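You operate a simulated robot arm through the tools that you are given. There is no shell and no other tool.

You are at the controls of a simulated robot arm. One attempt, no reset.

## Task
Switch the yellow truck off, set it on the stand and turn it nose to the room.
Fine: set it nose to the charger; free the stand to turn it and lock it again.

It is judged by the outcome, as a careful person would: the job done as asked, and still so three seconds after it is handed in. It fails if anything else is knocked over, pushed out of place, dropped, spilled or broken.

## Robot
A 7-joint arm with a two-finger parallel gripper, fixed in place. Base frame: the origin is at the foot of the arm, x ahead of it, y to its left, z up. Readings come in m, degrees, newtons and seconds.
Its first joint turns from -166.0 to 166.0 degrees. Payload 4.4 kg.
The tool frame sits at the grasp point between the pads (the TCP): z along the fingers, y along the line on which they close. The tips reach 0.023 m beyond it. The gripper opens to 0.094 m. The fingers are 0.038 m wide and 0.01 m thick; the gripper's body (0.054 by 0.096 m) begins 0.039 m behind the TCP.
Orientation is told as [roll, pitch, yaw] about the base's x, y, z axes, in that order, counted from this pose: with the fingers straight down and closing along the base's y, the tool's x points along the base's -x, its y along +y and its z along -z.

## Interface
- The arm moves only by the tool send_rows. Its argument "deltas" is a list of rows, each an object (a shift or turn left out is 0, a gripper value left out holds the last) with "slide": the shift along the tool's x, y, z in mm, a list of three; "dr": the turn, a rotation vector about the tool's x, y, z in rad, a list of three; "fingers": the gripper command, from -1 (fully open) to 1 (shut), values between in proportion. In form: [{"slide": [dx, dy, dz], "dr": [rx, ry, rz], "fingers": fingers}, ...]. A call has 1 to 20 rows; each row shifts and turns the commanded pose from where the row before left it, along the tool's axes as they then stand. Rows are played at 5 a second. More than 0.05 m and 8.6 degrees between two rows, or a gripper value outside its range, and nothing of the call is played. A pose out of reach is approached as far as the arm can. The call stops where the force on the tool passes 40 N (or 10 N more than at its start, if that is more) or the arm is blocked; 0.2 s more then pass. Each finger travels about 0.072 m/s and halts on what it meets, pressing with about 21 N; the grip force reading is that of the motor and also rises with nothing between the fingers. The clock runs only during rows and for 0.2 s after the last one: add rows that do not move to give the fingers time. It gives the time, the measured TCP pose, the force on the tool (base axes), the opening and the grip force at its end, in the units of the frame above (readings bear some noise), with the torque about the TCP (base axes, N m) and any sound that the robot's microphone picked up.
- Cameras (640 x 400 px; columns grow to the right, rows downward): "scene" is fixed at [0.3982, -0.6494, 1.867]; the picture's right is [0.99, -0.12, 0.00], its down [-0.06, -0.48, -0.87] and it looks along [0.10, 0.87, -0.49] (base axes); focal length 358 px, centre (320, 200). "wrist" rides on the gripper at [0.086, 0.016, -0.074] in the tool frame; the picture's right is [-0.18, 0.98, 0.00], its down [-0.58, -0.11, -0.81] and it looks along [-0.79, -0.15, 0.59] (tool axes); focal length 243 px, centre (320, 200). There is no depth. A picture from a camera that has moved, and an enlarged one, comes with that camera's place and axes in the base frame and with its lens.
- camera(camera): a new picture of that camera. No time passes.
- close_up(camera, box): a new picture of the part [left, top, right, bottom] of that camera's present view, enlarged. No time passes.
- sign_off(): hands the job in; it is judged then, once.

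Nothing tells you positions but the pictures and the camera data. Unless the task says otherwise, let go and move clear before handing in.

The tools are called after "Request:" by a JSON object that holds its "name" and its "arguments". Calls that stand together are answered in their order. send_rows: Moves the arm, as the interface text tells. Its arguments: {"type":"object","properties":{"deltas":{"type":"array"}},"required":["deltas"]} The other tools are called the same way: camera (camera) takes a picture; close_up (camera, box) takes an enlarged picture of a part of a camera's view; sign_off () hands the job in.

At the start:

```text
clock: 0.0
eef_pos: [0.428, 0.4898, 1.4028]
ee_rot: [0.1, 0.0, 0.0]
contact_force: [0.2, -0.9, -0.5]
torque: [-0.01, 0.0, 0.05]
width: 0.0943
grip_force: 0.0
```

scene: 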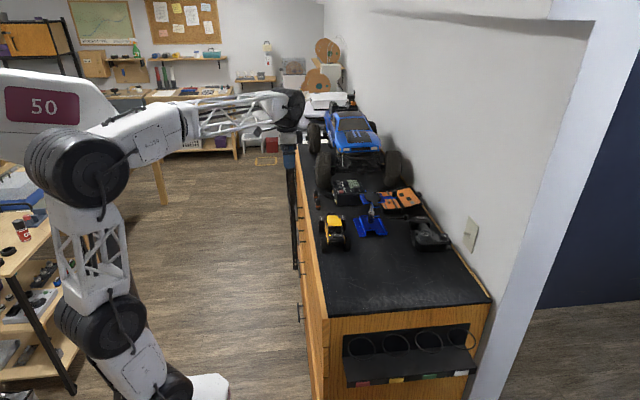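
wrist: 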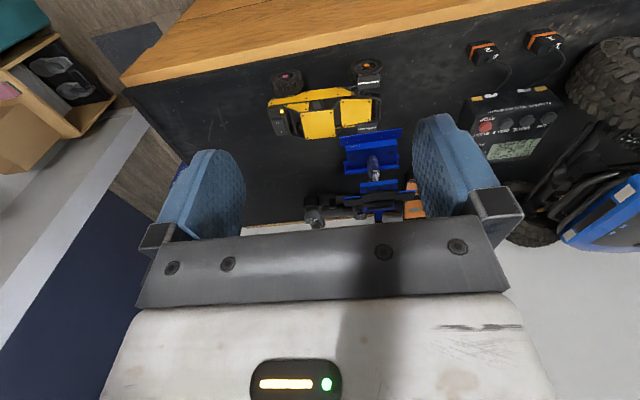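

I see a bench with a yellow truck, a small blue stand, a charger with a display and a big blue truck. I'll look closer before moving.

Request:
{"name": "close_up", "arguments": {"camera": "scene", "box": [290, 170, 470, 282]}}

Request:
{"name": "close_up", "arguments": {"camera": "wrist", "box": [240, 40, 440, 165]}}

Request:
{"name": "close_up", "arguments": {"camera": "wrist", "box": [300, 110, 440, 230]}}

Request:
{"name": "close_up", "arguments": {"camera": "wrist", "box": [440, 20, 640, 170]}}

Request:
{"name": "close_up", "arguments": {"camera": "scene", "box": [310, 200, 400, 256]}}

```text
3.56 times, centred on (380, 226) of scene
camera zoom: at [0.3982, -0.6494, 1.867], right [0.99, -0.12, 0.0], down [-0.06, -0.48, -0.87], along [0.1, 0.87, -0.49], focal length 1274 px, centre (107, 108)
```

zoom: 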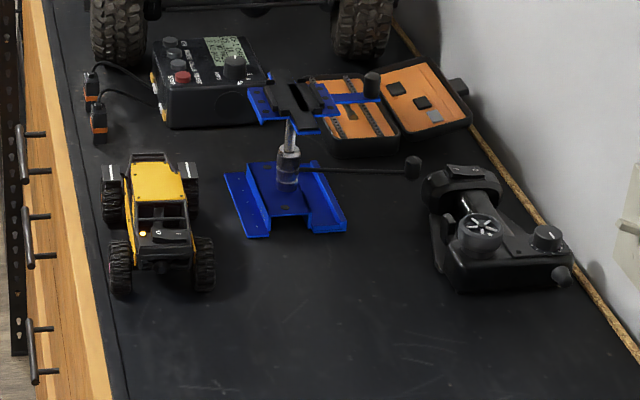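

```text
3.20 times, centred on (340, 102) of wrist
camera zoom: at [0.3427, 0.5053, 1.4767], right [0.18, 0.98, 0.0], down [0.58, -0.11, 0.81], along [0.79, -0.15, -0.59], focal length 776 px, centre (256, 512)
```

zoom: 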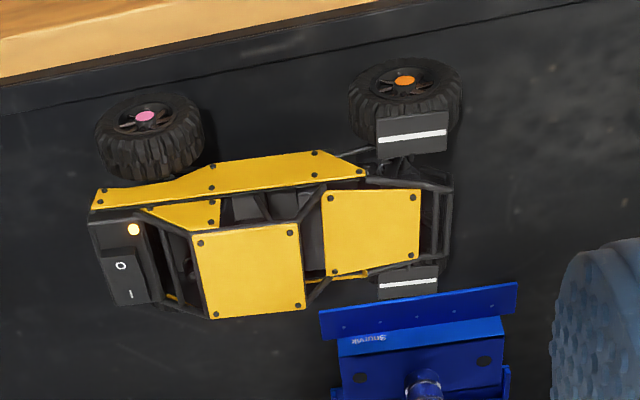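

```text
3.33 times, centred on (370, 170) of wrist
camera zoom: at [0.3427, 0.5053, 1.4767], right [0.18, 0.98, 0.0], down [0.58, -0.11, 0.81], along [0.79, -0.15, -0.59], focal length 809 px, centre (153, 300)
```

zoom: 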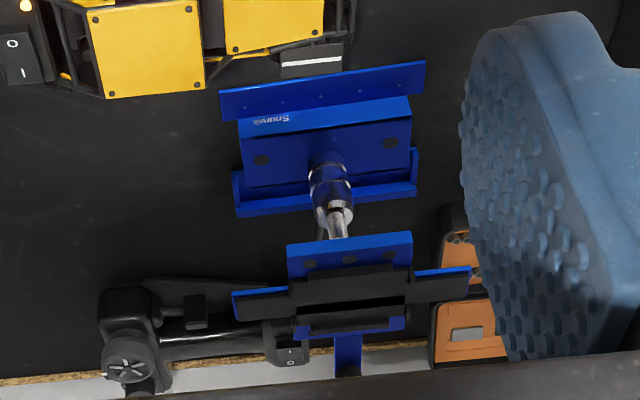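

```text
2.67 times, centred on (540, 95) of wrist
camera zoom: at [0.3427, 0.5053, 1.4767], right [0.18, 0.98, 0.0], down [0.58, -0.11, 0.81], along [0.79, -0.15, -0.59], focal length 647 px, centre (-267, 480)
```

zoom: 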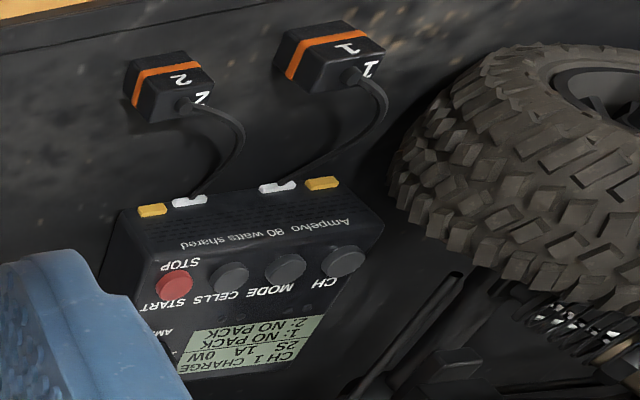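

```text
7.11 times, centred on (355, 228) of scene
camera zoom: at [0.3982, -0.6494, 1.867], right [0.99, -0.12, 0.0], down [-0.06, -0.48, -0.87], along [0.1, 0.87, -0.49], focal length 2548 px, centre (71, 1)
```

zoom: 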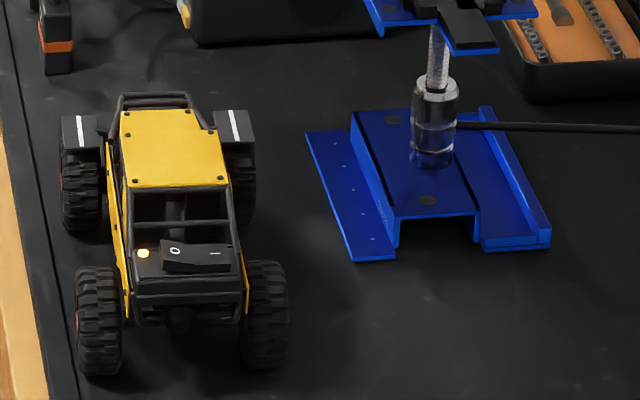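

The truck is at about (0.58, 0.47), the stand at about (0.74, 0.55) with its head near z 1.19, and the desk top is near z 1.05. I'm moving the wrist camera back and turning it to look along +y for a better view.

Request:
{"name": "send_rows", "arguments": {"deltas": [{"slide": [-16.7, -43.3, 5.6], "fingers": -1}, {"slide": [-16.7, -43.3, 5.6]}, {"slide": [-16.7, -43.3, 5.6]}, {"slide": [-16.7, -43.3, 5.6]}, {"slide": [-16.7, -43.3, 5.6]}, {"slide": [-16.7, -43.3, 5.6]}, {"slide": [-16.7, -43.3, 5.6]}, {"slide": [-16.7, -43.3, 5.6]}, {"slide": [-16.7, -43.3, 5.6]}, {"dr": [0, 0, -0.1428]}, {"dr": [0, 0, -0.1428]}, {"dr": [0, 0, -0.1428]}, {"dr": [0, 0, -0.1428]}, {"dr": [0, 0, -0.1428]}, {"dr": [0, 0, -0.1428]}, {"dr": [0, 0, -0.1428]}, {"dr": [0, 0, -0.1428]}, {"dr": [0, 0, -0.1428]}, {"dr": [0, 0, -0.1428]}]}}

Request:
{"name": "camera", "arguments": {"camera": "wrist"}}

Request:
{"name": "camera", "arguments": {"camera": "scene"}}

```text
clock: 4.0
eef_pos: [0.5781, 0.1002, 1.3538]
ee_rot: [-0.1, 0.0, 81.9]
contact_force: [-0.9, 0.4, -0.1]
torque: [0.06, -0.03, -0.03]
width: 0.0942
grip_force: 0.1
```

```text
taken
camera wrist: at [0.5511, 0.0164, 1.4262], right [-0.95, 0.32, 0.0], down [0.19, 0.56, 0.81], along [0.26, 0.76, -0.59], focal length 243 px, centre (320, 200)
```

wrist: 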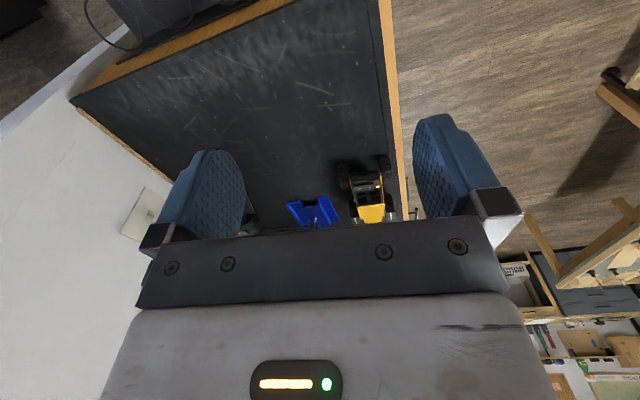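

```text
taken
```

scene: 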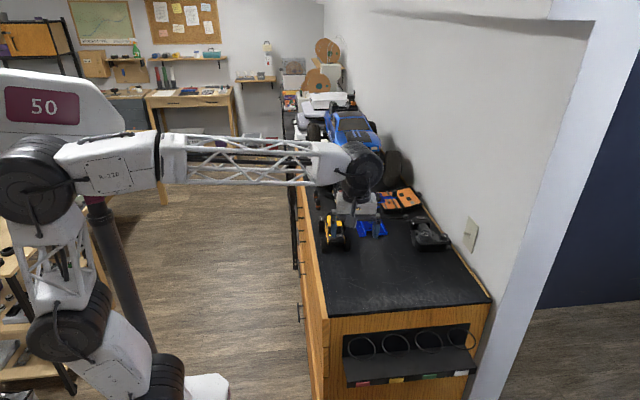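

The wrist view is upside down and shows things steeply below it, so I'll go nearer, to about y 0.34, to see the truck and stand from this side.

Request:
{"name": "send_rows", "arguments": {"deltas": [{"dr": [0, 0, -0.1414]}, {"slide": [-40, -13.5, 2]}, {"slide": [-40, -13.5, 2]}, {"slide": [-40, -13.5, 2]}, {"slide": [-40, -13.5, 2]}, {"slide": [-40, -13.5, 2]}, {"slide": [-40, -13.5, 2]}]}}

Request:
{"name": "camera", "arguments": {"camera": "wrist"}}

Request:
{"name": "close_up", "arguments": {"camera": "wrist", "box": [230, 60, 420, 230]}}

```text
clock: 5.6
eef_pos: [0.6599, 0.3401, 1.3424]
ee_rot: [-0.1, 0.0, 89.8]
contact_force: [-0.5, -0.1, -0.1]
torque: [-0.03, 0.01, 0.0]
width: 0.0942
grip_force: 0.1
```

```text
taken
camera wrist: at [0.6449, 0.2531, 1.4152], right [-0.98, 0.19, 0.0], down [0.11, 0.58, 0.81], along [0.15, 0.79, -0.59], focal length 243 px, centre (320, 200)
```

wrist: 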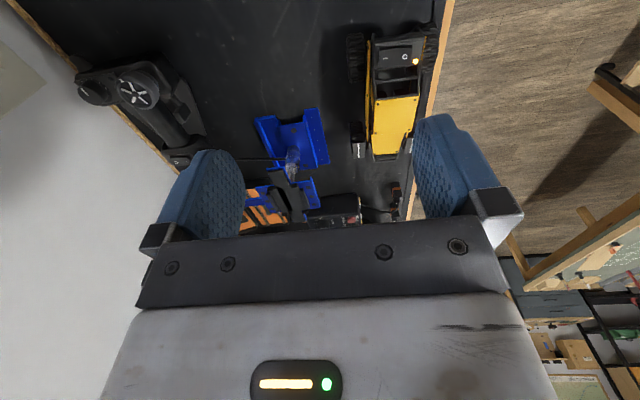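

```text
2.35 times, centred on (325, 145) of wrist
camera zoom: at [0.6449, 0.2531, 1.4152], right [-0.98, 0.19, 0.0], down [0.11, 0.58, 0.81], along [0.15, 0.79, -0.59], focal length 571 px, centre (308, 329)
```

zoom: 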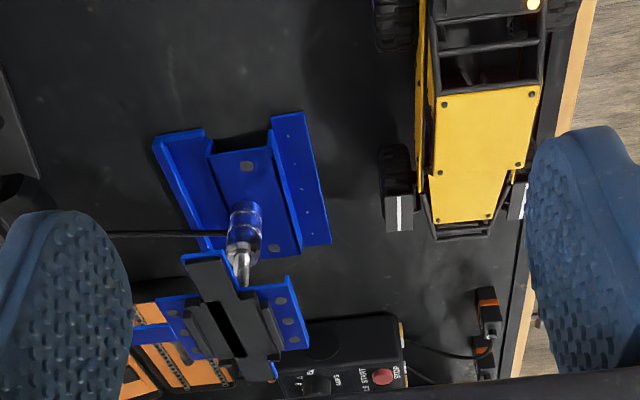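

I'll go a bit further forward to look at the stand's head and lever.

Request:
{"name": "send_rows", "arguments": {"deltas": [{"slide": [-35, -15, 0]}, {"slide": [-35, -15, 0]}, {"slide": [-35, -15, 0]}]}}

Request:
{"name": "camera", "arguments": {"camera": "wrist"}}

Request:
{"name": "close_up", "arguments": {"camera": "wrist", "box": [230, 80, 350, 230]}}

Request:
{"name": "close_up", "arguments": {"camera": "wrist", "box": [340, 0, 480, 120]}}

```text
clock: 6.4
eef_pos: [0.7053, 0.4459, 1.3426]
ee_rot: [-0.1, 0.0, 89.9]
contact_force: [-0.1, 1.0, -0.2]
torque: [-0.01, -0.05, 0.02]
width: 0.0939
grip_force: 0.1
```

```text
taken
camera wrist: at [0.6896, 0.3579, 1.4154], right [-0.98, 0.19, 0.0], down [0.11, 0.58, 0.81], along [0.15, 0.79, -0.59], focal length 243 px, centre (320, 200)
```

wrist: 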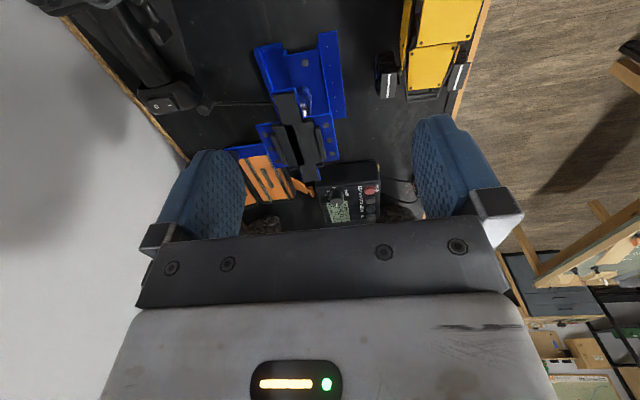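

```text
2.67 times, centred on (290, 155) of wrist
camera zoom: at [0.6896, 0.3579, 1.4154], right [-0.98, 0.19, 0.0], down [0.11, 0.58, 0.81], along [0.15, 0.79, -0.59], focal length 647 px, centre (400, 320)
```

zoom: 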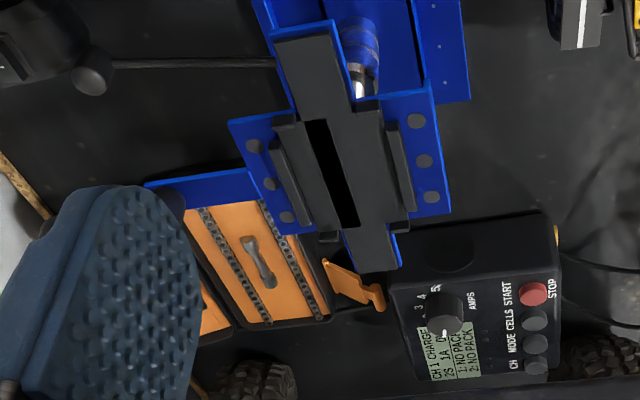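

```text
3.33 times, centred on (410, 60) of wrist
camera zoom: at [0.6896, 0.3579, 1.4154], right [-0.98, 0.19, 0.0], down [0.11, 0.58, 0.81], along [0.15, 0.79, -0.59], focal length 809 px, centre (20, 667)
```

zoom: 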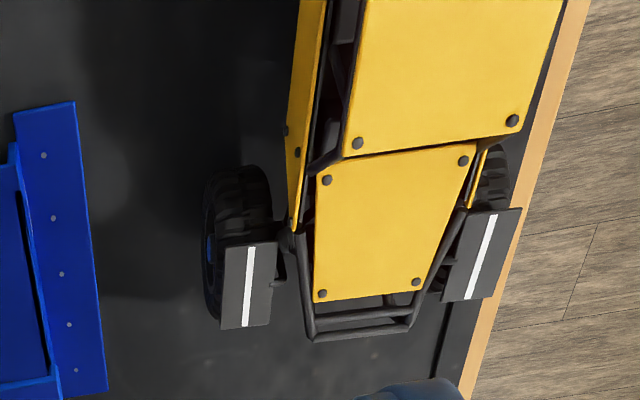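

The stand has a tray head with a blue arm and black knob, and a collar with a lever below it. I'll tilt the wrist for a lower side view of the stand.

Request:
{"name": "send_rows", "arguments": {"deltas": [{"slide": [40, 0, 0]}, {"slide": [30, 0, 20], "dr": [0, -0.145, 0]}, {"slide": [0, 0, 20], "dr": [0, -0.145, 0]}, {"slide": [0, 0, 30], "dr": [0, -0.145, 0]}, {"slide": [0, 0, 20], "dr": [0, -0.145, 0]}]}}

Request:
{"name": "camera", "arguments": {"camera": "wrist"}}

Request:
{"name": "camera", "arguments": {"camera": "scene"}}

```text
clock: 7.6
eef_pos: [0.7057, 0.3946, 1.255]
ee_rot: [-0.1, -33.4, 89.8]
contact_force: [0.7, 0.2, 0.3]
torque: [-0.05, 0.02, 0.02]
width: 0.0939
grip_force: 0.0
```

```text
taken
camera wrist: at [0.6892, 0.2805, 1.2684], right [-0.98, 0.16, 0.1], down [0.11, 0.04, 0.99], along [0.15, 0.99, -0.06], focal length 243 px, centre (320, 200)
```

wrist: 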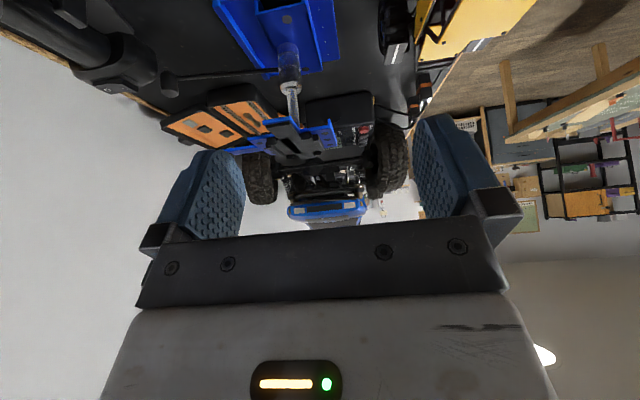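

```text
taken
```

scene: 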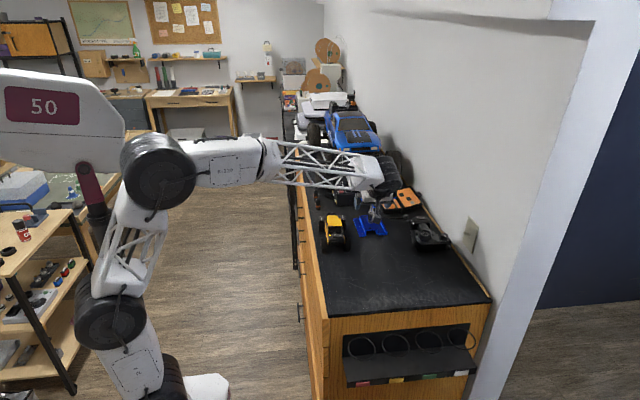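

Request:
{"name": "close_up", "arguments": {"camera": "wrist", "box": [230, 0, 350, 160]}}

Request:
{"name": "close_up", "arguments": {"camera": "wrist", "box": [255, 30, 325, 75]}}

Request:
{"name": "close_up", "arguments": {"camera": "wrist", "box": [150, 60, 300, 170]}}

```text
2.50 times, centred on (290, 80) of wrist
camera zoom: at [0.6892, 0.2805, 1.2684], right [-0.98, 0.16, 0.1], down [0.11, 0.04, 0.99], along [0.15, 0.99, -0.06], focal length 606 px, centre (395, 500)
```

zoom: 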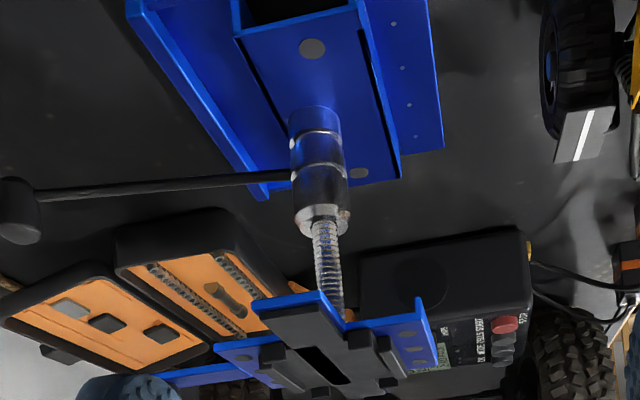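

```text
8.89 times, centred on (290, 52) of wrist
camera zoom: at [0.6892, 0.2805, 1.2684], right [-0.98, 0.16, 0.1], down [0.11, 0.04, 0.99], along [0.15, 0.99, -0.06], focal length 2157 px, centre (587, 1511)
```

zoom: 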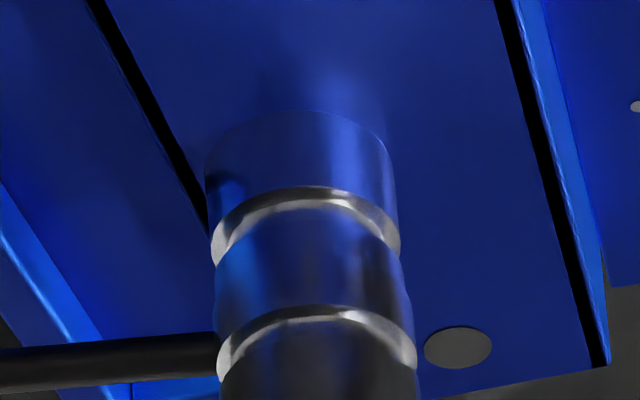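

```text
3.64 times, centred on (225, 115) of wrist
camera zoom: at [0.6892, 0.2805, 1.2684], right [-0.98, 0.16, 0.1], down [0.11, 0.04, 0.99], along [0.15, 0.99, -0.06], focal length 882 px, centre (666, 509)
```

zoom: 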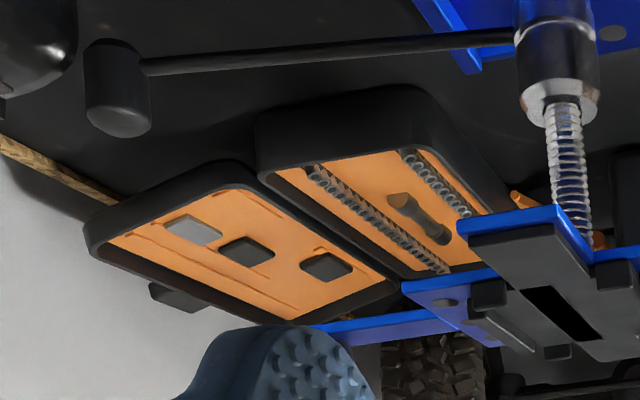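

The nose of the truck isn't certain yet, so I'll back off to the room side and look at the truck from its side.

Request:
{"name": "send_rows", "arguments": {"deltas": [{"slide": [-27, 0, -41]}, {"slide": [0, 48, 0]}, {"slide": [0, 48, 0]}, {"slide": [0, 48, 0]}, {"slide": [0, 48, 0]}, {"slide": [0, 48, 0]}, {"dr": [0.0785, 0, 0.1192]}, {"dr": [0.0785, 0, 0.1192]}, {"dr": [0.0785, 0, 0.1192]}, {"dr": [0.0785, 0, 0.1192]}, {"dr": [0.0785, 0, 0.1192]}, {"dr": [0.0785, 0, 0.1192]}, {"dr": [0.0785, 0, 0.1192]}, {"dr": [0.0785, 0, 0.1192]}, {"dr": [0.0785, 0, 0.1192]}, {"dr": [0.0785, 0, 0.1192]}, {"dr": [0.0785, 0, 0.1192]}]}}

Request:
{"name": "camera", "arguments": {"camera": "wrist"}}

```text
clock: 11.2
eef_pos: [0.4648, 0.3944, 1.3036]
ee_rot: [-0.2, -33.5, -0.1]
contact_force: [-0.6, -0.5, -1.0]
torque: [-0.03, 0.02, -0.02]
width: 0.0941
grip_force: 0.0
```

```text
taken
camera wrist: at [0.3529, 0.4111, 1.3168], right [0.16, 0.98, 0.1], down [0.04, -0.11, 0.99], along [0.99, -0.15, -0.06], focal length 243 px, centre (320, 200)
```

wrist: 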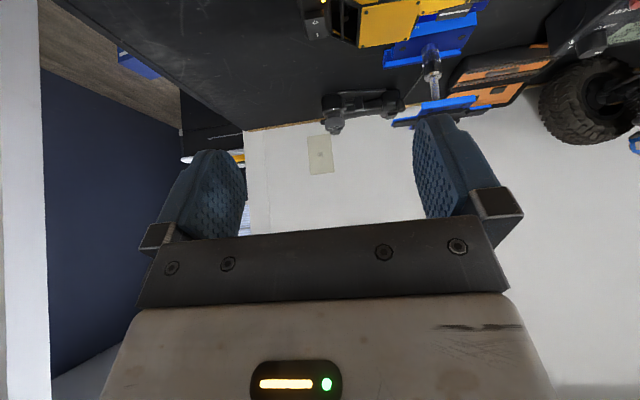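

Lower and further back to bring the truck's side into view.

Request:
{"name": "send_rows", "arguments": {"deltas": [{"slide": [40, 20, 10]}, {"slide": [40, 20, 10]}, {"slide": [36, 20, 11]}]}}

Request:
{"name": "camera", "arguments": {"camera": "wrist"}}

Request:
{"name": "close_up", "arguments": {"camera": "wrist", "box": [280, 20, 460, 140]}}

```text
clock: 12.0
eef_pos: [0.3858, 0.4544, 1.2135]
ee_rot: [0.0, -33.4, 0.0]
contact_force: [-0.5, -0.2, 0.3]
torque: [-0.02, 0.0, 0.0]
width: 0.0938
grip_force: 0.1
```

```text
taken
camera wrist: at [0.2732, 0.4708, 1.2267], right [0.16, 0.98, 0.1], down [0.04, -0.11, 0.99], along [0.99, -0.15, -0.06], focal length 243 px, centre (320, 200)
```

wrist: 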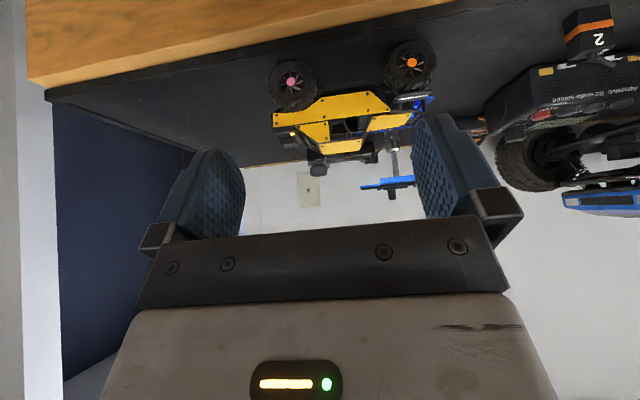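

```text
3.33 times, centred on (370, 80) of wrist
camera zoom: at [0.2732, 0.4708, 1.2267], right [0.16, 0.98, 0.1], down [0.04, -0.11, 0.99], along [0.99, -0.15, -0.06], focal length 809 px, centre (153, 600)
```

zoom: 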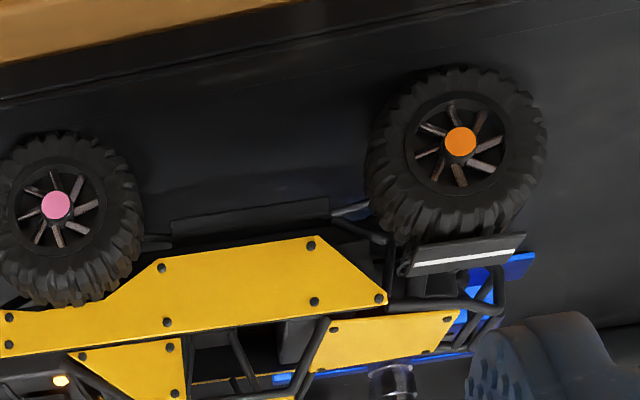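

Request:
{"name": "close_up", "arguments": {"camera": "wrist", "box": [255, 60, 365, 180]}}

Request:
{"name": "close_up", "arguments": {"camera": "wrist", "box": [340, 80, 450, 210]}}

```text
3.33 times, centred on (310, 120) of wrist
camera zoom: at [0.2732, 0.4708, 1.2267], right [0.16, 0.98, 0.1], down [0.04, -0.11, 0.99], along [0.99, -0.15, -0.06], focal length 809 px, centre (353, 467)
```

zoom: 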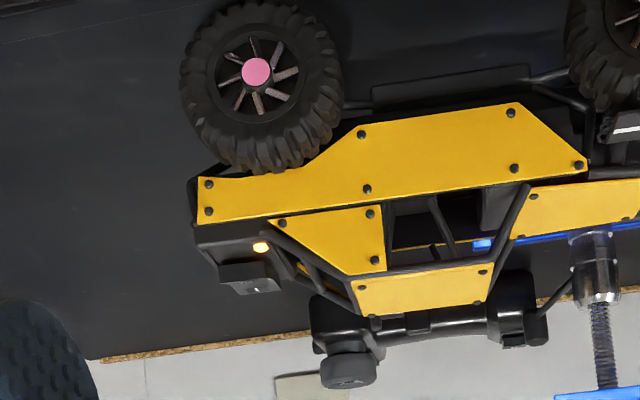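

```text
3.08 times, centred on (395, 145) of wrist
camera zoom: at [0.2732, 0.4708, 1.2267], right [0.16, 0.98, 0.1], down [0.04, -0.11, 0.99], along [0.99, -0.15, -0.06], focal length 746 px, centre (89, 369)
```

zoom: 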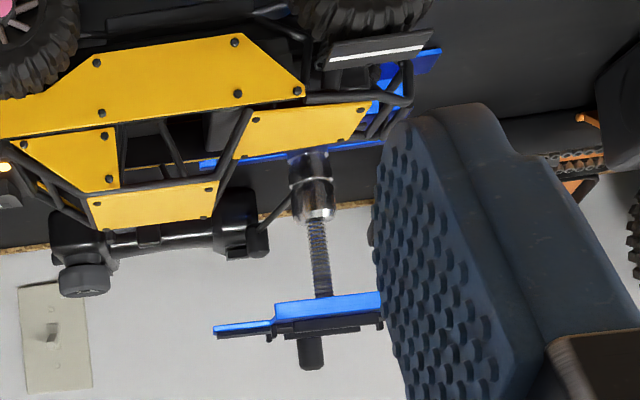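

The nose is the hood and bumper end, pointing to +y, which is already toward the charger. The rear deck with the switch faces −y, and the switch looks ON with its LED lit. Next I'll take near-overhead views for measurements.

Request:
{"name": "send_rows", "arguments": {"deltas": [{"slide": [-27, 0, -41]}, {"slide": [-27, 0, -41]}, {"slide": [-12, 0, -18]}, {"dr": [0, 0.1458, 0]}, {"dr": [0, 0.1458, 0]}, {"dr": [0, 0.1458, 0]}, {"dr": [0, 0.1458, 0]}, {"slide": [-45, 0, 0]}, {"slide": [-45, 0, 0]}, {"slide": [-40, 0, 0]}, {"slide": [-40, 0, 0]}]}}

Request:
{"name": "camera", "arguments": {"camera": "wrist"}}

Request:
{"name": "close_up", "arguments": {"camera": "wrist", "box": [210, 0, 440, 144]}}

```text
clock: 14.4
eef_pos: [0.5549, 0.4554, 1.3342]
ee_rot: [0.0, 0.0, 0.0]
contact_force: [0.3, -0.5, 0.6]
torque: [0.04, 0.0, -0.01]
width: 0.0943
grip_force: 0.1
```

```text
taken
camera wrist: at [0.4699, 0.4704, 1.4072], right [0.19, 0.98, 0.0], down [0.58, -0.11, 0.81], along [0.79, -0.15, -0.59], focal length 243 px, centre (320, 200)
```

wrist: 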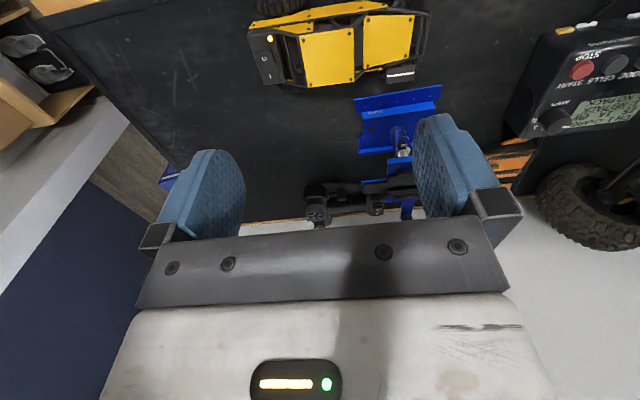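

```text
2.78 times, centred on (325, 72) of wrist
camera zoom: at [0.4699, 0.4704, 1.4072], right [0.19, 0.98, 0.0], down [0.58, -0.11, 0.81], along [0.79, -0.15, -0.59], focal length 674 px, centre (306, 556)
```

zoom: 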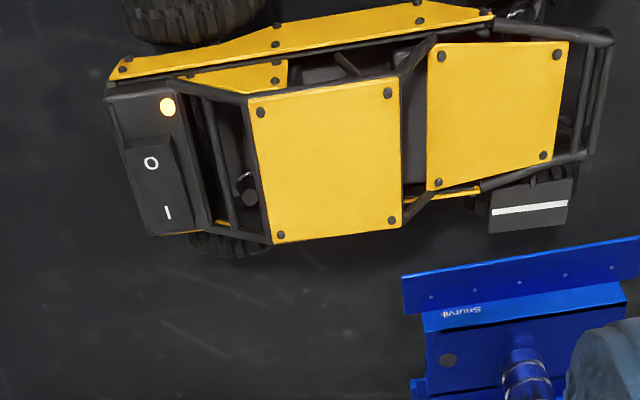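

The switch is ON: the O half, on the −x side at about (0.576, 0.389), is raised, so I'll press that half later. First I want an overhead look at the stand's tray.

Request:
{"name": "send_rows", "arguments": {"deltas": [{"dr": [0, 0, -0.1428]}, {"dr": [0, 0, -0.1428]}, {"dr": [0, 0, -0.1428]}, {"dr": [0, 0, -0.1428]}, {"dr": [0, 0, -0.1428]}, {"dr": [0, 0, -0.1428]}, {"dr": [0, 0, -0.1428]}, {"dr": [0, 0, -0.1428]}, {"dr": [0, 0, -0.1428]}, {"dr": [0, 0, -0.1428]}, {"dr": [0, 0, -0.1428]}, {"slide": [-11, -37, -7]}, {"slide": [-11, -37, -7]}, {"slide": [-11, -37, -7]}, {"slide": [-11, -37, -7]}, {"slide": [-11, -37, -7]}]}}

Request:
{"name": "camera", "arguments": {"camera": "wrist"}}

Request:
{"name": "close_up", "arguments": {"camera": "wrist", "box": [220, 20, 380, 140]}}

```text
clock: 17.8
eef_pos: [0.7405, 0.5096, 1.3706]
ee_rot: [-0.1, 0.0, 89.9]
contact_force: [0.4, 0.2, 1.2]
torque: [0.04, -0.01, 0.02]
width: 0.0941
grip_force: 0.0
```

```text
taken
camera wrist: at [0.725, 0.4224, 1.4432], right [-0.98, 0.19, 0.0], down [0.11, 0.58, 0.81], along [0.15, 0.79, -0.59], focal length 243 px, centre (320, 200)
```

wrist: 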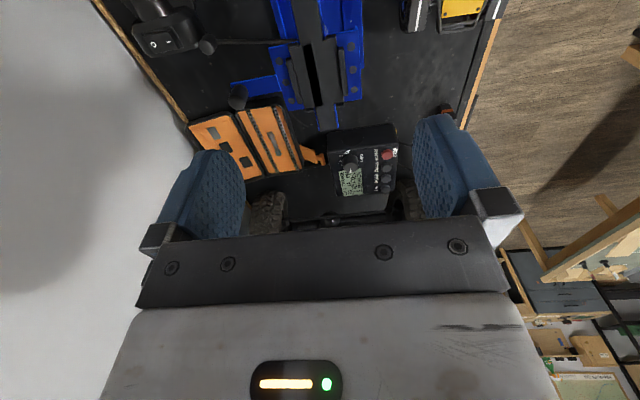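

```text
3.33 times, centred on (300, 80) of wrist
camera zoom: at [0.725, 0.4224, 1.4432], right [-0.98, 0.19, 0.0], down [0.11, 0.58, 0.81], along [0.15, 0.79, -0.59], focal length 809 px, centre (387, 600)
```

zoom: 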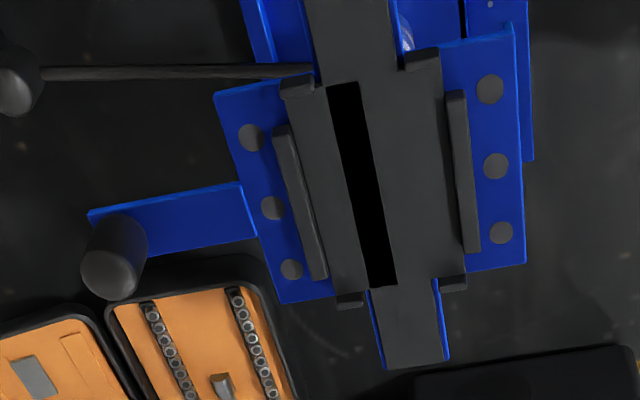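

The tray centre is at about (0.750, 0.545), square to the axes. The crank knob is at about (0.838, 0.547) and the lock lever's knob at about (0.88, 0.52). Now for the switch: I'm closing the fingers and hovering over the O half.

Request:
{"name": "send_rows", "arguments": {"deltas": [{"slide": [26, 34, 0], "fingers": 1}, {"slide": [26, 34, 0]}, {"slide": [26, 34, 0]}, {"slide": [26, 34, 0]}, {"slide": [26, 34, 0]}, {"slide": [0, 0, 45]}, {"slide": [0, 0, 45]}, {"slide": [0, 0, 45]}, {"slide": [0, 0, 45]}, {}]}}

Request:
{"name": "camera", "arguments": {"camera": "wrist"}}

Request:
{"name": "close_up", "arguments": {"camera": "scene", "box": [305, 190, 395, 256]}}

```text
clock: 20.0
eef_pos: [0.571, 0.3807, 1.1887]
ee_rot: [0.0, 0.0, 89.9]
contact_force: [0.6, 0.0, 0.0]
torque: [-0.01, 0.03, 0.01]
width: 0.0
grip_force: 21.4
```

```text
taken
camera wrist: at [0.5554, 0.2936, 1.262], right [-0.98, 0.19, 0.0], down [0.11, 0.58, 0.81], along [0.15, 0.79, -0.59], focal length 243 px, centre (320, 200)
```

wrist: 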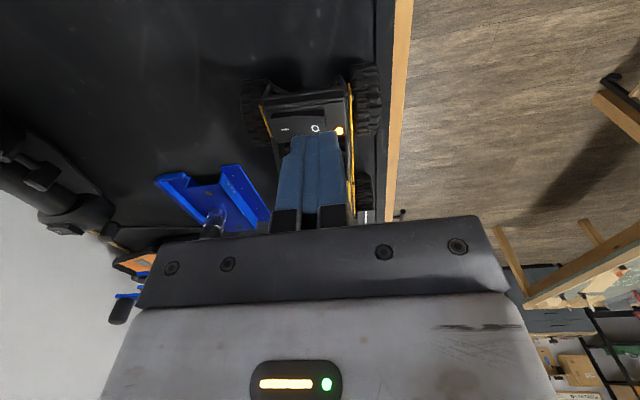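

```text
6.06 times, centred on (350, 223) of scene
camera zoom: at [0.3982, -0.6494, 1.867], right [0.99, -0.12, 0.0], down [-0.06, -0.48, -0.87], along [0.1, 0.87, -0.49], focal length 2172 px, centre (138, 61)
```

zoom: 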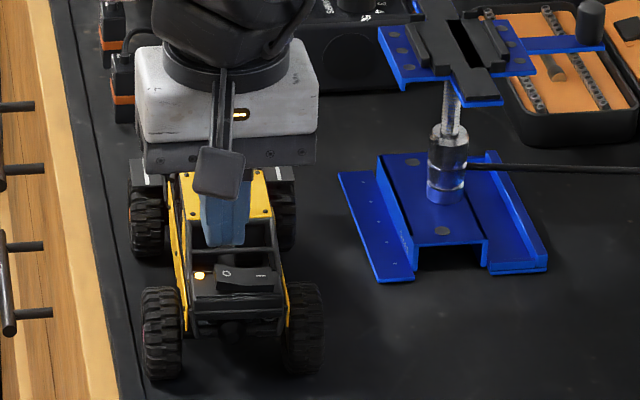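

The tips hover over the rocker's O half, so I'll nudge +y and press down gently in small steps.

Request:
{"name": "send_rows", "arguments": {"deltas": [{"slide": [-5, 0, 10]}, {"slide": [0, 0, 10]}, {"slide": [0, 0, 4]}, {"slide": [0, 0, 3]}, {"slide": [0, 0, 2]}, {}]}}

Request:
{"name": "close_up", "arguments": {"camera": "wrist", "box": [220, 50, 420, 180]}}

Request:
{"name": "close_up", "arguments": {"camera": "scene", "box": [315, 205, 365, 250]}}

```text
clock: 21.4
eef_pos: [0.57, 0.3842, 1.1594]
ee_rot: [0.0, 0.1, 89.9]
contact_force: [0.0, -0.1, -0.6]
torque: [0.02, 0.0, -0.03]
width: 0.0
grip_force: 21.4
```

```text
3.08 times, centred on (320, 115) of wrist
camera zoom: at [0.5549, 0.2979, 1.2329], right [-0.98, 0.19, 0.0], down [0.11, 0.58, 0.8], along [0.15, 0.79, -0.59], focal length 746 px, centre (320, 462)
```

zoom: 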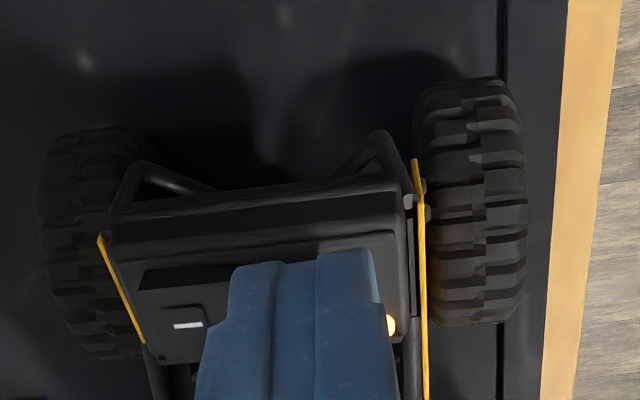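

```text
8.89 times, centred on (340, 228) of scene
camera zoom: at [0.3982, -0.6494, 1.867], right [0.99, -0.12, 0.0], down [-0.06, -0.48, -0.87], along [0.1, 0.87, -0.49], focal length 3185 px, centre (142, -44)
```

zoom: 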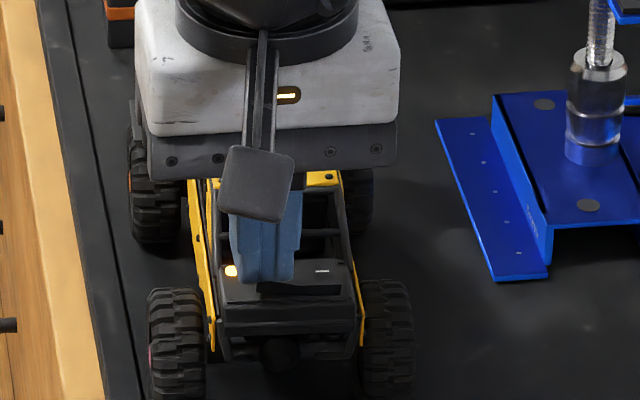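

There's no contact yet, and the fingers are a bit near the rocker's middle. I'll shift 3 mm toward the O end and keep pressing.

Request:
{"name": "send_rows", "arguments": {"deltas": [{"slide": [3, 3, 0]}, {"slide": [0, 0, 2]}, {"slide": [0, 0, 2]}, {"slide": [0, 0, 2]}, {}]}}

Request:
{"name": "close_up", "arguments": {"camera": "scene", "box": [315, 205, 365, 250]}}

```text
clock: 22.6
eef_pos: [0.5681, 0.3814, 1.1549]
ee_rot: [0.1, 0.1, 89.9]
contact_force: [0.4, 0.2, 10.5]
torque: [0.09, -0.09, 0.0]
width: 0.0
grip_force: 20.7
```

```text
8.89 times, centred on (340, 228) of scene
camera zoom: at [0.3982, -0.6494, 1.867], right [0.99, -0.12, 0.0], down [-0.06, -0.48, -0.87], along [0.1, 0.87, -0.49], focal length 3185 px, centre (142, -44)
```

zoom: 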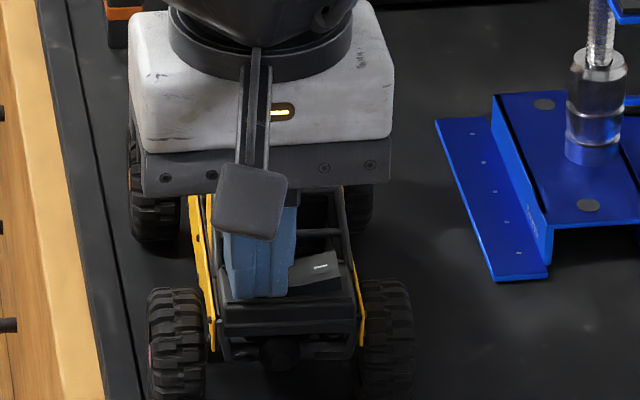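

The rocker has flipped and the I side is up. I'll lift off and check the LED.

Request:
{"name": "send_rows", "arguments": {"deltas": [{"slide": [0, 0, -10]}, {"slide": [0, 0, -40]}, {"slide": [20, 0, -40]}, {}]}}

Request:
{"name": "close_up", "arguments": {"camera": "scene", "box": [315, 205, 365, 250]}}

Request:
{"name": "close_up", "arguments": {"camera": "wrist", "box": [220, 50, 420, 180]}}

```text
clock: 23.6
eef_pos: [0.5684, 0.3614, 1.2442]
ee_rot: [0.0, 0.1, 89.9]
contact_force: [-0.6, -0.8, 0.0]
torque: [0.03, 0.02, 0.06]
width: 0.0
grip_force: 21.5
```

```text
8.89 times, centred on (340, 228) of scene
camera zoom: at [0.3982, -0.6494, 1.867], right [0.99, -0.12, 0.0], down [-0.06, -0.48, -0.87], along [0.1, 0.87, -0.49], focal length 3185 px, centre (142, -44)
```

zoom: 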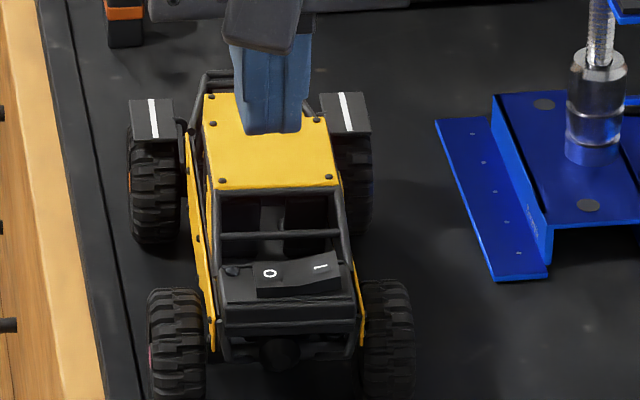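

```text
3.08 times, centred on (320, 115) of wrist
camera zoom: at [0.5522, 0.2744, 1.3171], right [-0.98, 0.19, 0.0], down [0.11, 0.58, 0.8], along [0.15, 0.79, -0.59], focal length 746 px, centre (320, 462)
```

zoom: 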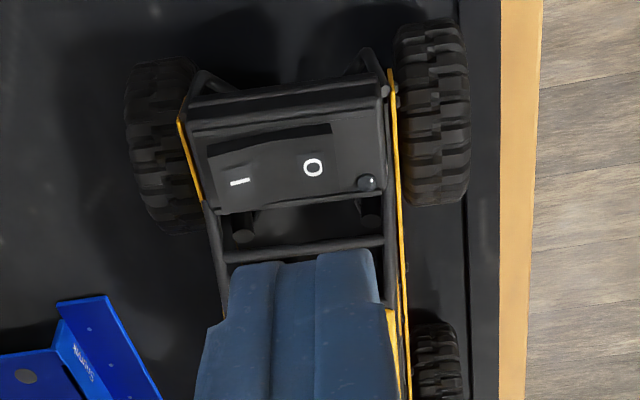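

The LED is off and the rocker shows O pressed, so the truck is off. Next I'll open the gripper and move above the truck's body centre, at about (0.586, 0.477).

Request:
{"name": "send_rows", "arguments": {"deltas": [{"slide": [-29, -4.4, 0], "fingers": -1}, {"slide": [-29, -4.4, 0]}, {"slide": [-29, -4.4, 0]}, {"slide": [-28.6, -4.4, 0]}, {"dr": [0, 0, 0.042]}, {"slide": [0, 0, 20]}, {}, {}]}}

Request:
{"name": "camera", "arguments": {"camera": "wrist"}}

Request:
{"name": "close_up", "arguments": {"camera": "scene", "box": [305, 190, 395, 256]}}

```text
clock: 25.4
eef_pos: [0.5857, 0.4773, 1.2243]
ee_rot: [0.0, 0.1, 87.5]
contact_force: [-0.1, -0.5, -0.1]
torque: [0.02, 0.0, 0.0]
width: 0.0941
grip_force: 0.1
```

```text
taken
camera wrist: at [0.5664, 0.3909, 1.2971], right [-0.97, 0.23, 0.0], down [0.13, 0.58, 0.8], along [0.18, 0.78, -0.59], focal length 243 px, centre (320, 200)
```

wrist: 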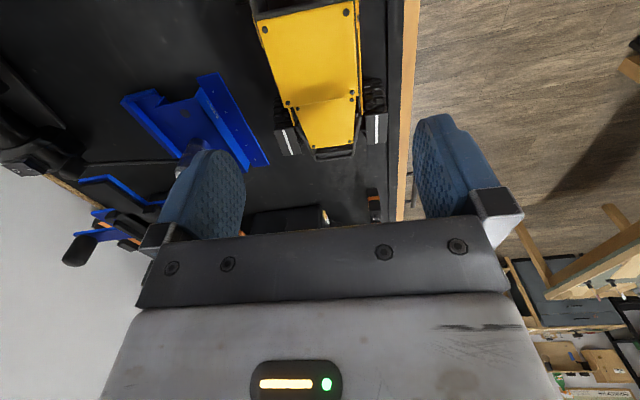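

```text
6.06 times, centred on (350, 223) of scene
camera zoom: at [0.3982, -0.6494, 1.867], right [0.99, -0.12, 0.0], down [-0.06, -0.48, -0.87], along [0.1, 0.87, -0.49], focal length 2172 px, centre (138, 61)
```

zoom: 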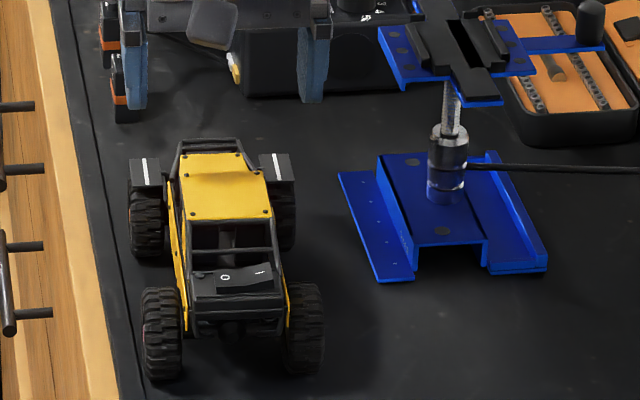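

Aligned over the cab, I'm descending with the fingers straddling the body between the wheels.

Request:
{"name": "send_rows", "arguments": {"deltas": [{"slide": [0, 0, 30]}, {"slide": [0, 0, 30]}, {"slide": [0, 0, 20]}, {"slide": [0, 0, 10]}, {}]}}

Request:
{"name": "camera", "arguments": {"camera": "wrist"}}

Request:
{"name": "close_up", "arguments": {"camera": "scene", "box": [305, 190, 395, 256]}}

```text
clock: 26.6
eef_pos: [0.5855, 0.477, 1.1331]
ee_rot: [0.0, 0.1, 87.5]
contact_force: [-0.3, 0.5, -0.2]
torque: [0.02, -0.02, -0.02]
width: 0.0941
grip_force: 0.0
```

```text
taken
camera wrist: at [0.566, 0.3911, 1.2066], right [-0.97, 0.23, 0.0], down [0.13, 0.58, 0.8], along [0.18, 0.78, -0.59], focal length 243 px, centre (320, 200)
```

wrist: 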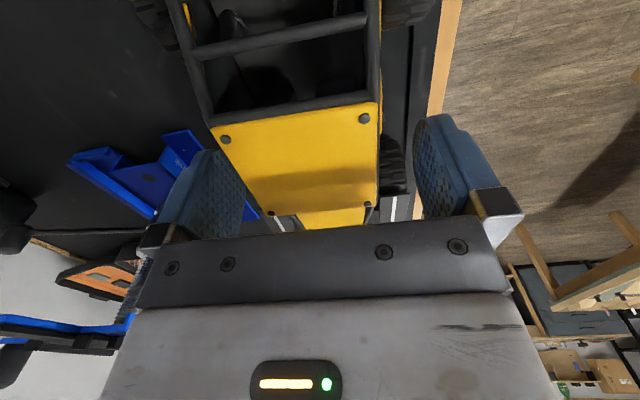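

```text
6.06 times, centred on (350, 223) of scene
camera zoom: at [0.3982, -0.6494, 1.867], right [0.99, -0.12, 0.0], down [-0.06, -0.48, -0.87], along [0.1, 0.87, -0.49], focal length 2172 px, centre (138, 61)
```

zoom: 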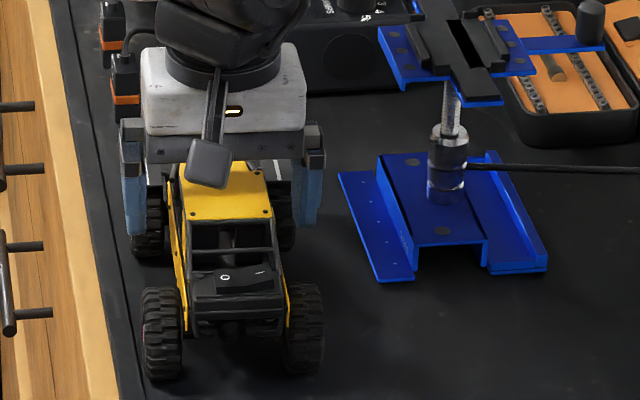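

Clear on both sides. Down another 17 mm, then close the fingers.

Request:
{"name": "send_rows", "arguments": {"deltas": [{"slide": [0, 0, 6]}, {"slide": [0, 0, 6]}, {"slide": [0, 0, 5]}, {}]}}

Request:
{"name": "camera", "arguments": {"camera": "wrist"}}

Request:
{"name": "close_up", "arguments": {"camera": "scene", "box": [305, 190, 395, 256]}}

```text
clock: 27.6
eef_pos: [0.5844, 0.478, 1.1157]
ee_rot: [-0.1, 0.1, 87.5]
contact_force: [-0.3, 0.5, -0.1]
torque: [-0.01, 0.0, -0.02]
width: 0.0941
grip_force: 0.1
```

```text
taken
camera wrist: at [0.5662, 0.3909, 1.1897], right [-0.97, 0.23, 0.0], down [0.13, 0.58, 0.8], along [0.18, 0.78, -0.59], focal length 243 px, centre (320, 200)
```

wrist: 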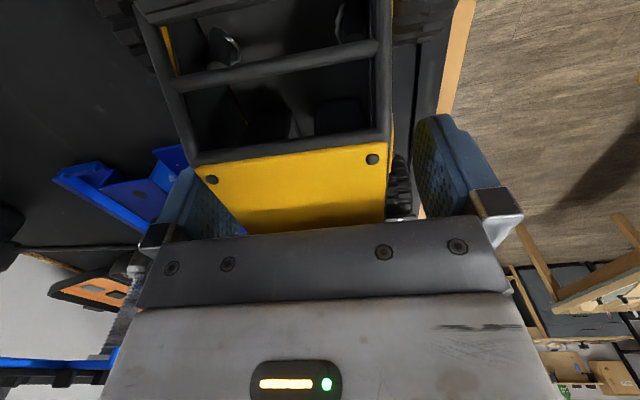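

```text
6.06 times, centred on (350, 223) of scene
camera zoom: at [0.3982, -0.6494, 1.867], right [0.99, -0.12, 0.0], down [-0.06, -0.48, -0.87], along [0.1, 0.87, -0.49], focal length 2172 px, centre (138, 61)
```

zoom: 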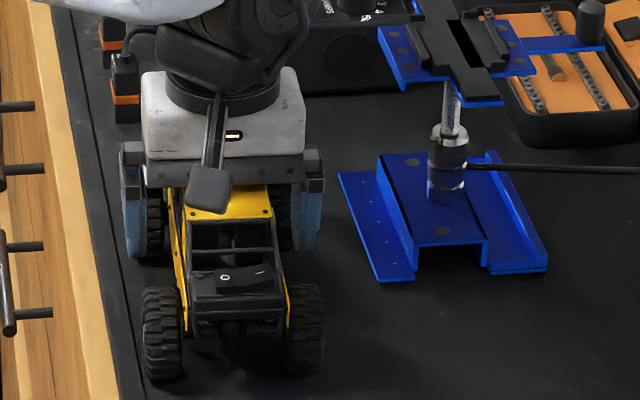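

Request:
{"name": "send_rows", "arguments": {"deltas": [{"fingers": 0}, {"fingers": 0.3}, {"fingers": 1}, {}, {}]}}

Request:
{"name": "close_up", "arguments": {"camera": "scene", "box": [305, 190, 395, 256]}}

Request:
{"name": "camera", "arguments": {"camera": "wrist"}}

```text
clock: 28.8
eef_pos: [0.5856, 0.4783, 1.1168]
ee_rot: [0.0, 0.2, 87.4]
contact_force: [1.8, 0.4, 2.4]
torque: [0.11, -0.09, 0.05]
width: 0.0598
grip_force: 21.0
```

```text
6.06 times, centred on (350, 223) of scene
camera zoom: at [0.3982, -0.6494, 1.867], right [0.99, -0.12, 0.0], down [-0.06, -0.48, -0.87], along [0.1, 0.87, -0.49], focal length 2172 px, centre (138, 61)
```

zoom: 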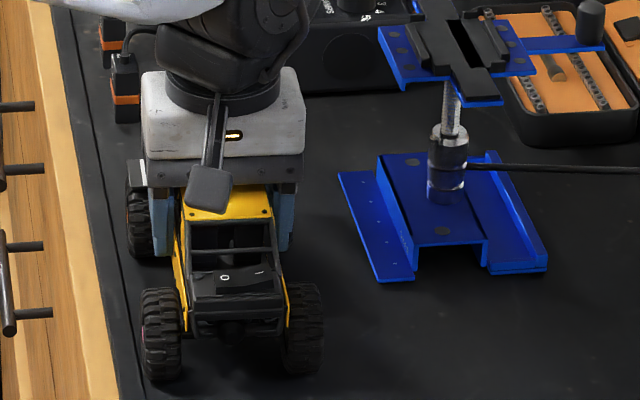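

```text
taken
camera wrist: at [0.5662, 0.3909, 1.1898], right [-0.97, 0.23, 0.0], down [0.13, 0.58, 0.81], along [0.18, 0.78, -0.59], focal length 243 px, centre (320, 200)
```

wrist: 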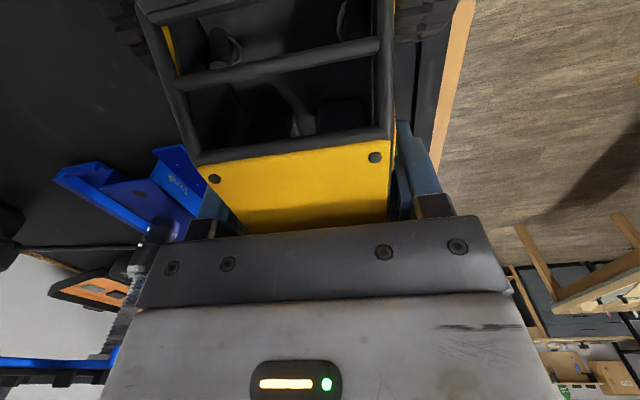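

Gripped at 60 mm wide. Lifting.

Request:
{"name": "send_rows", "arguments": {"deltas": [{"slide": [0, 0, -10]}, {"slide": [0, 0, -20]}, {"slide": [0, 0, -25]}, {"slide": [0, 0, -30]}, {"slide": [0, 0, -30]}, {"slide": [0, 0, -30]}, {"slide": [0, 0, -30]}, {"slide": [0, 0, -20]}, {}]}}

Request:
{"name": "camera", "arguments": {"camera": "scene"}}

Request:
{"name": "close_up", "arguments": {"camera": "scene", "box": [300, 140, 390, 206]}}

Request:
{"name": "camera", "arguments": {"camera": "wrist"}}

```text
clock: 30.8
eef_pos: [0.5861, 0.4772, 1.3118]
ee_rot: [-0.1, 0.2, 87.5]
contact_force: [-1.5, 0.3, -3.7]
torque: [0.03, 0.01, -0.01]
width: 0.06
grip_force: 21.3
```

```text
taken
```

scene: 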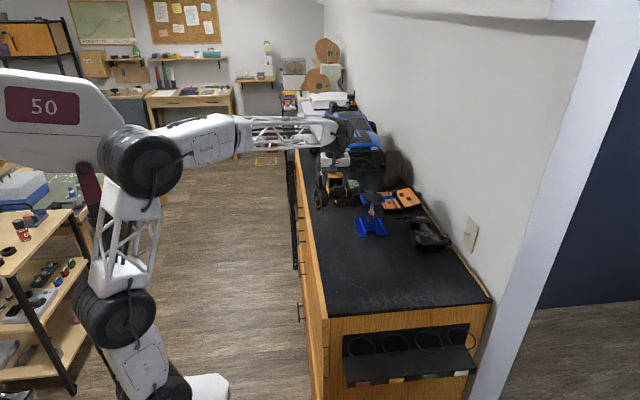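

```text
6.06 times, centred on (345, 173) of scene
camera zoom: at [0.3982, -0.6494, 1.867], right [0.99, -0.12, 0.0], down [-0.06, -0.48, -0.87], along [0.1, 0.87, -0.49], focal length 2172 px, centre (168, 364)
```

zoom: 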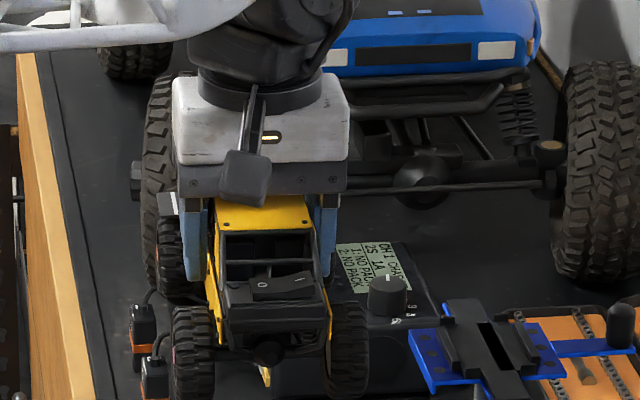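

```text
taken
camera wrist: at [0.5664, 0.3915, 1.3848], right [-0.97, 0.23, 0.0], down [0.13, 0.58, 0.8], along [0.18, 0.78, -0.59], focal length 243 px, centre (320, 200)
```

wrist: 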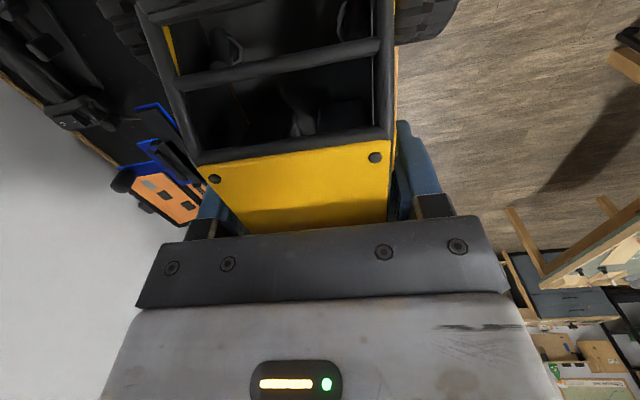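

The truck is held steady. Before moving over, I'll get a clean zoom of the tray from the scene camera to refine its centre.

Request:
{"name": "close_up", "arguments": {"camera": "scene", "box": [352, 186, 402, 217]}}

Request:
{"name": "close_up", "arguments": {"camera": "scene", "box": [360, 200, 420, 237]}}

```text
12.80 times, centred on (377, 202) of scene
camera zoom: at [0.3982, -0.6494, 1.867], right [0.99, -0.12, 0.0], down [-0.06, -0.48, -0.87], along [0.1, 0.87, -0.49], focal length 4586 px, centre (-410, 181)
```

zoom: 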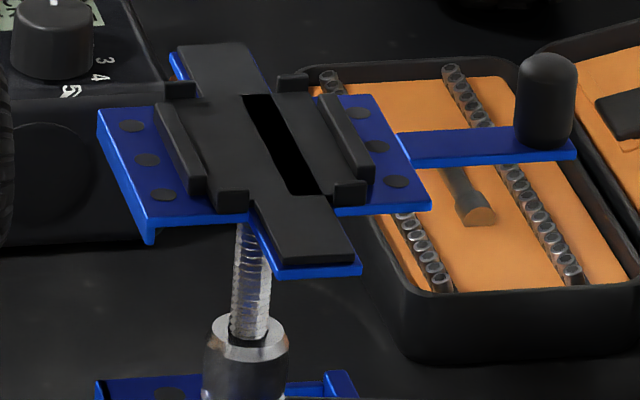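

```text
10.67 times, centred on (390, 218) of scene
camera zoom: at [0.3982, -0.6494, 1.867], right [0.99, -0.12, 0.0], down [-0.06, -0.48, -0.87], along [0.1, 0.87, -0.49], focal length 3822 px, centre (-427, 3)
```

zoom: 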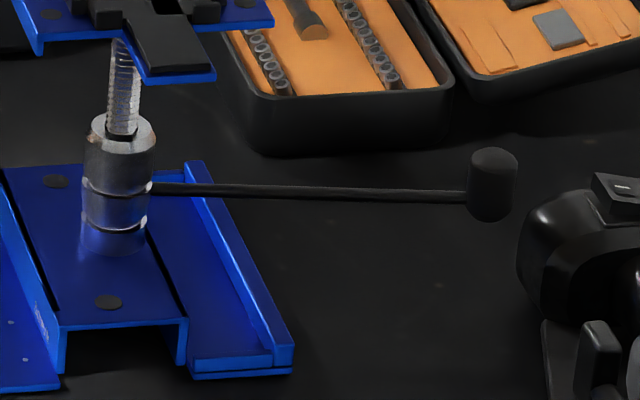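

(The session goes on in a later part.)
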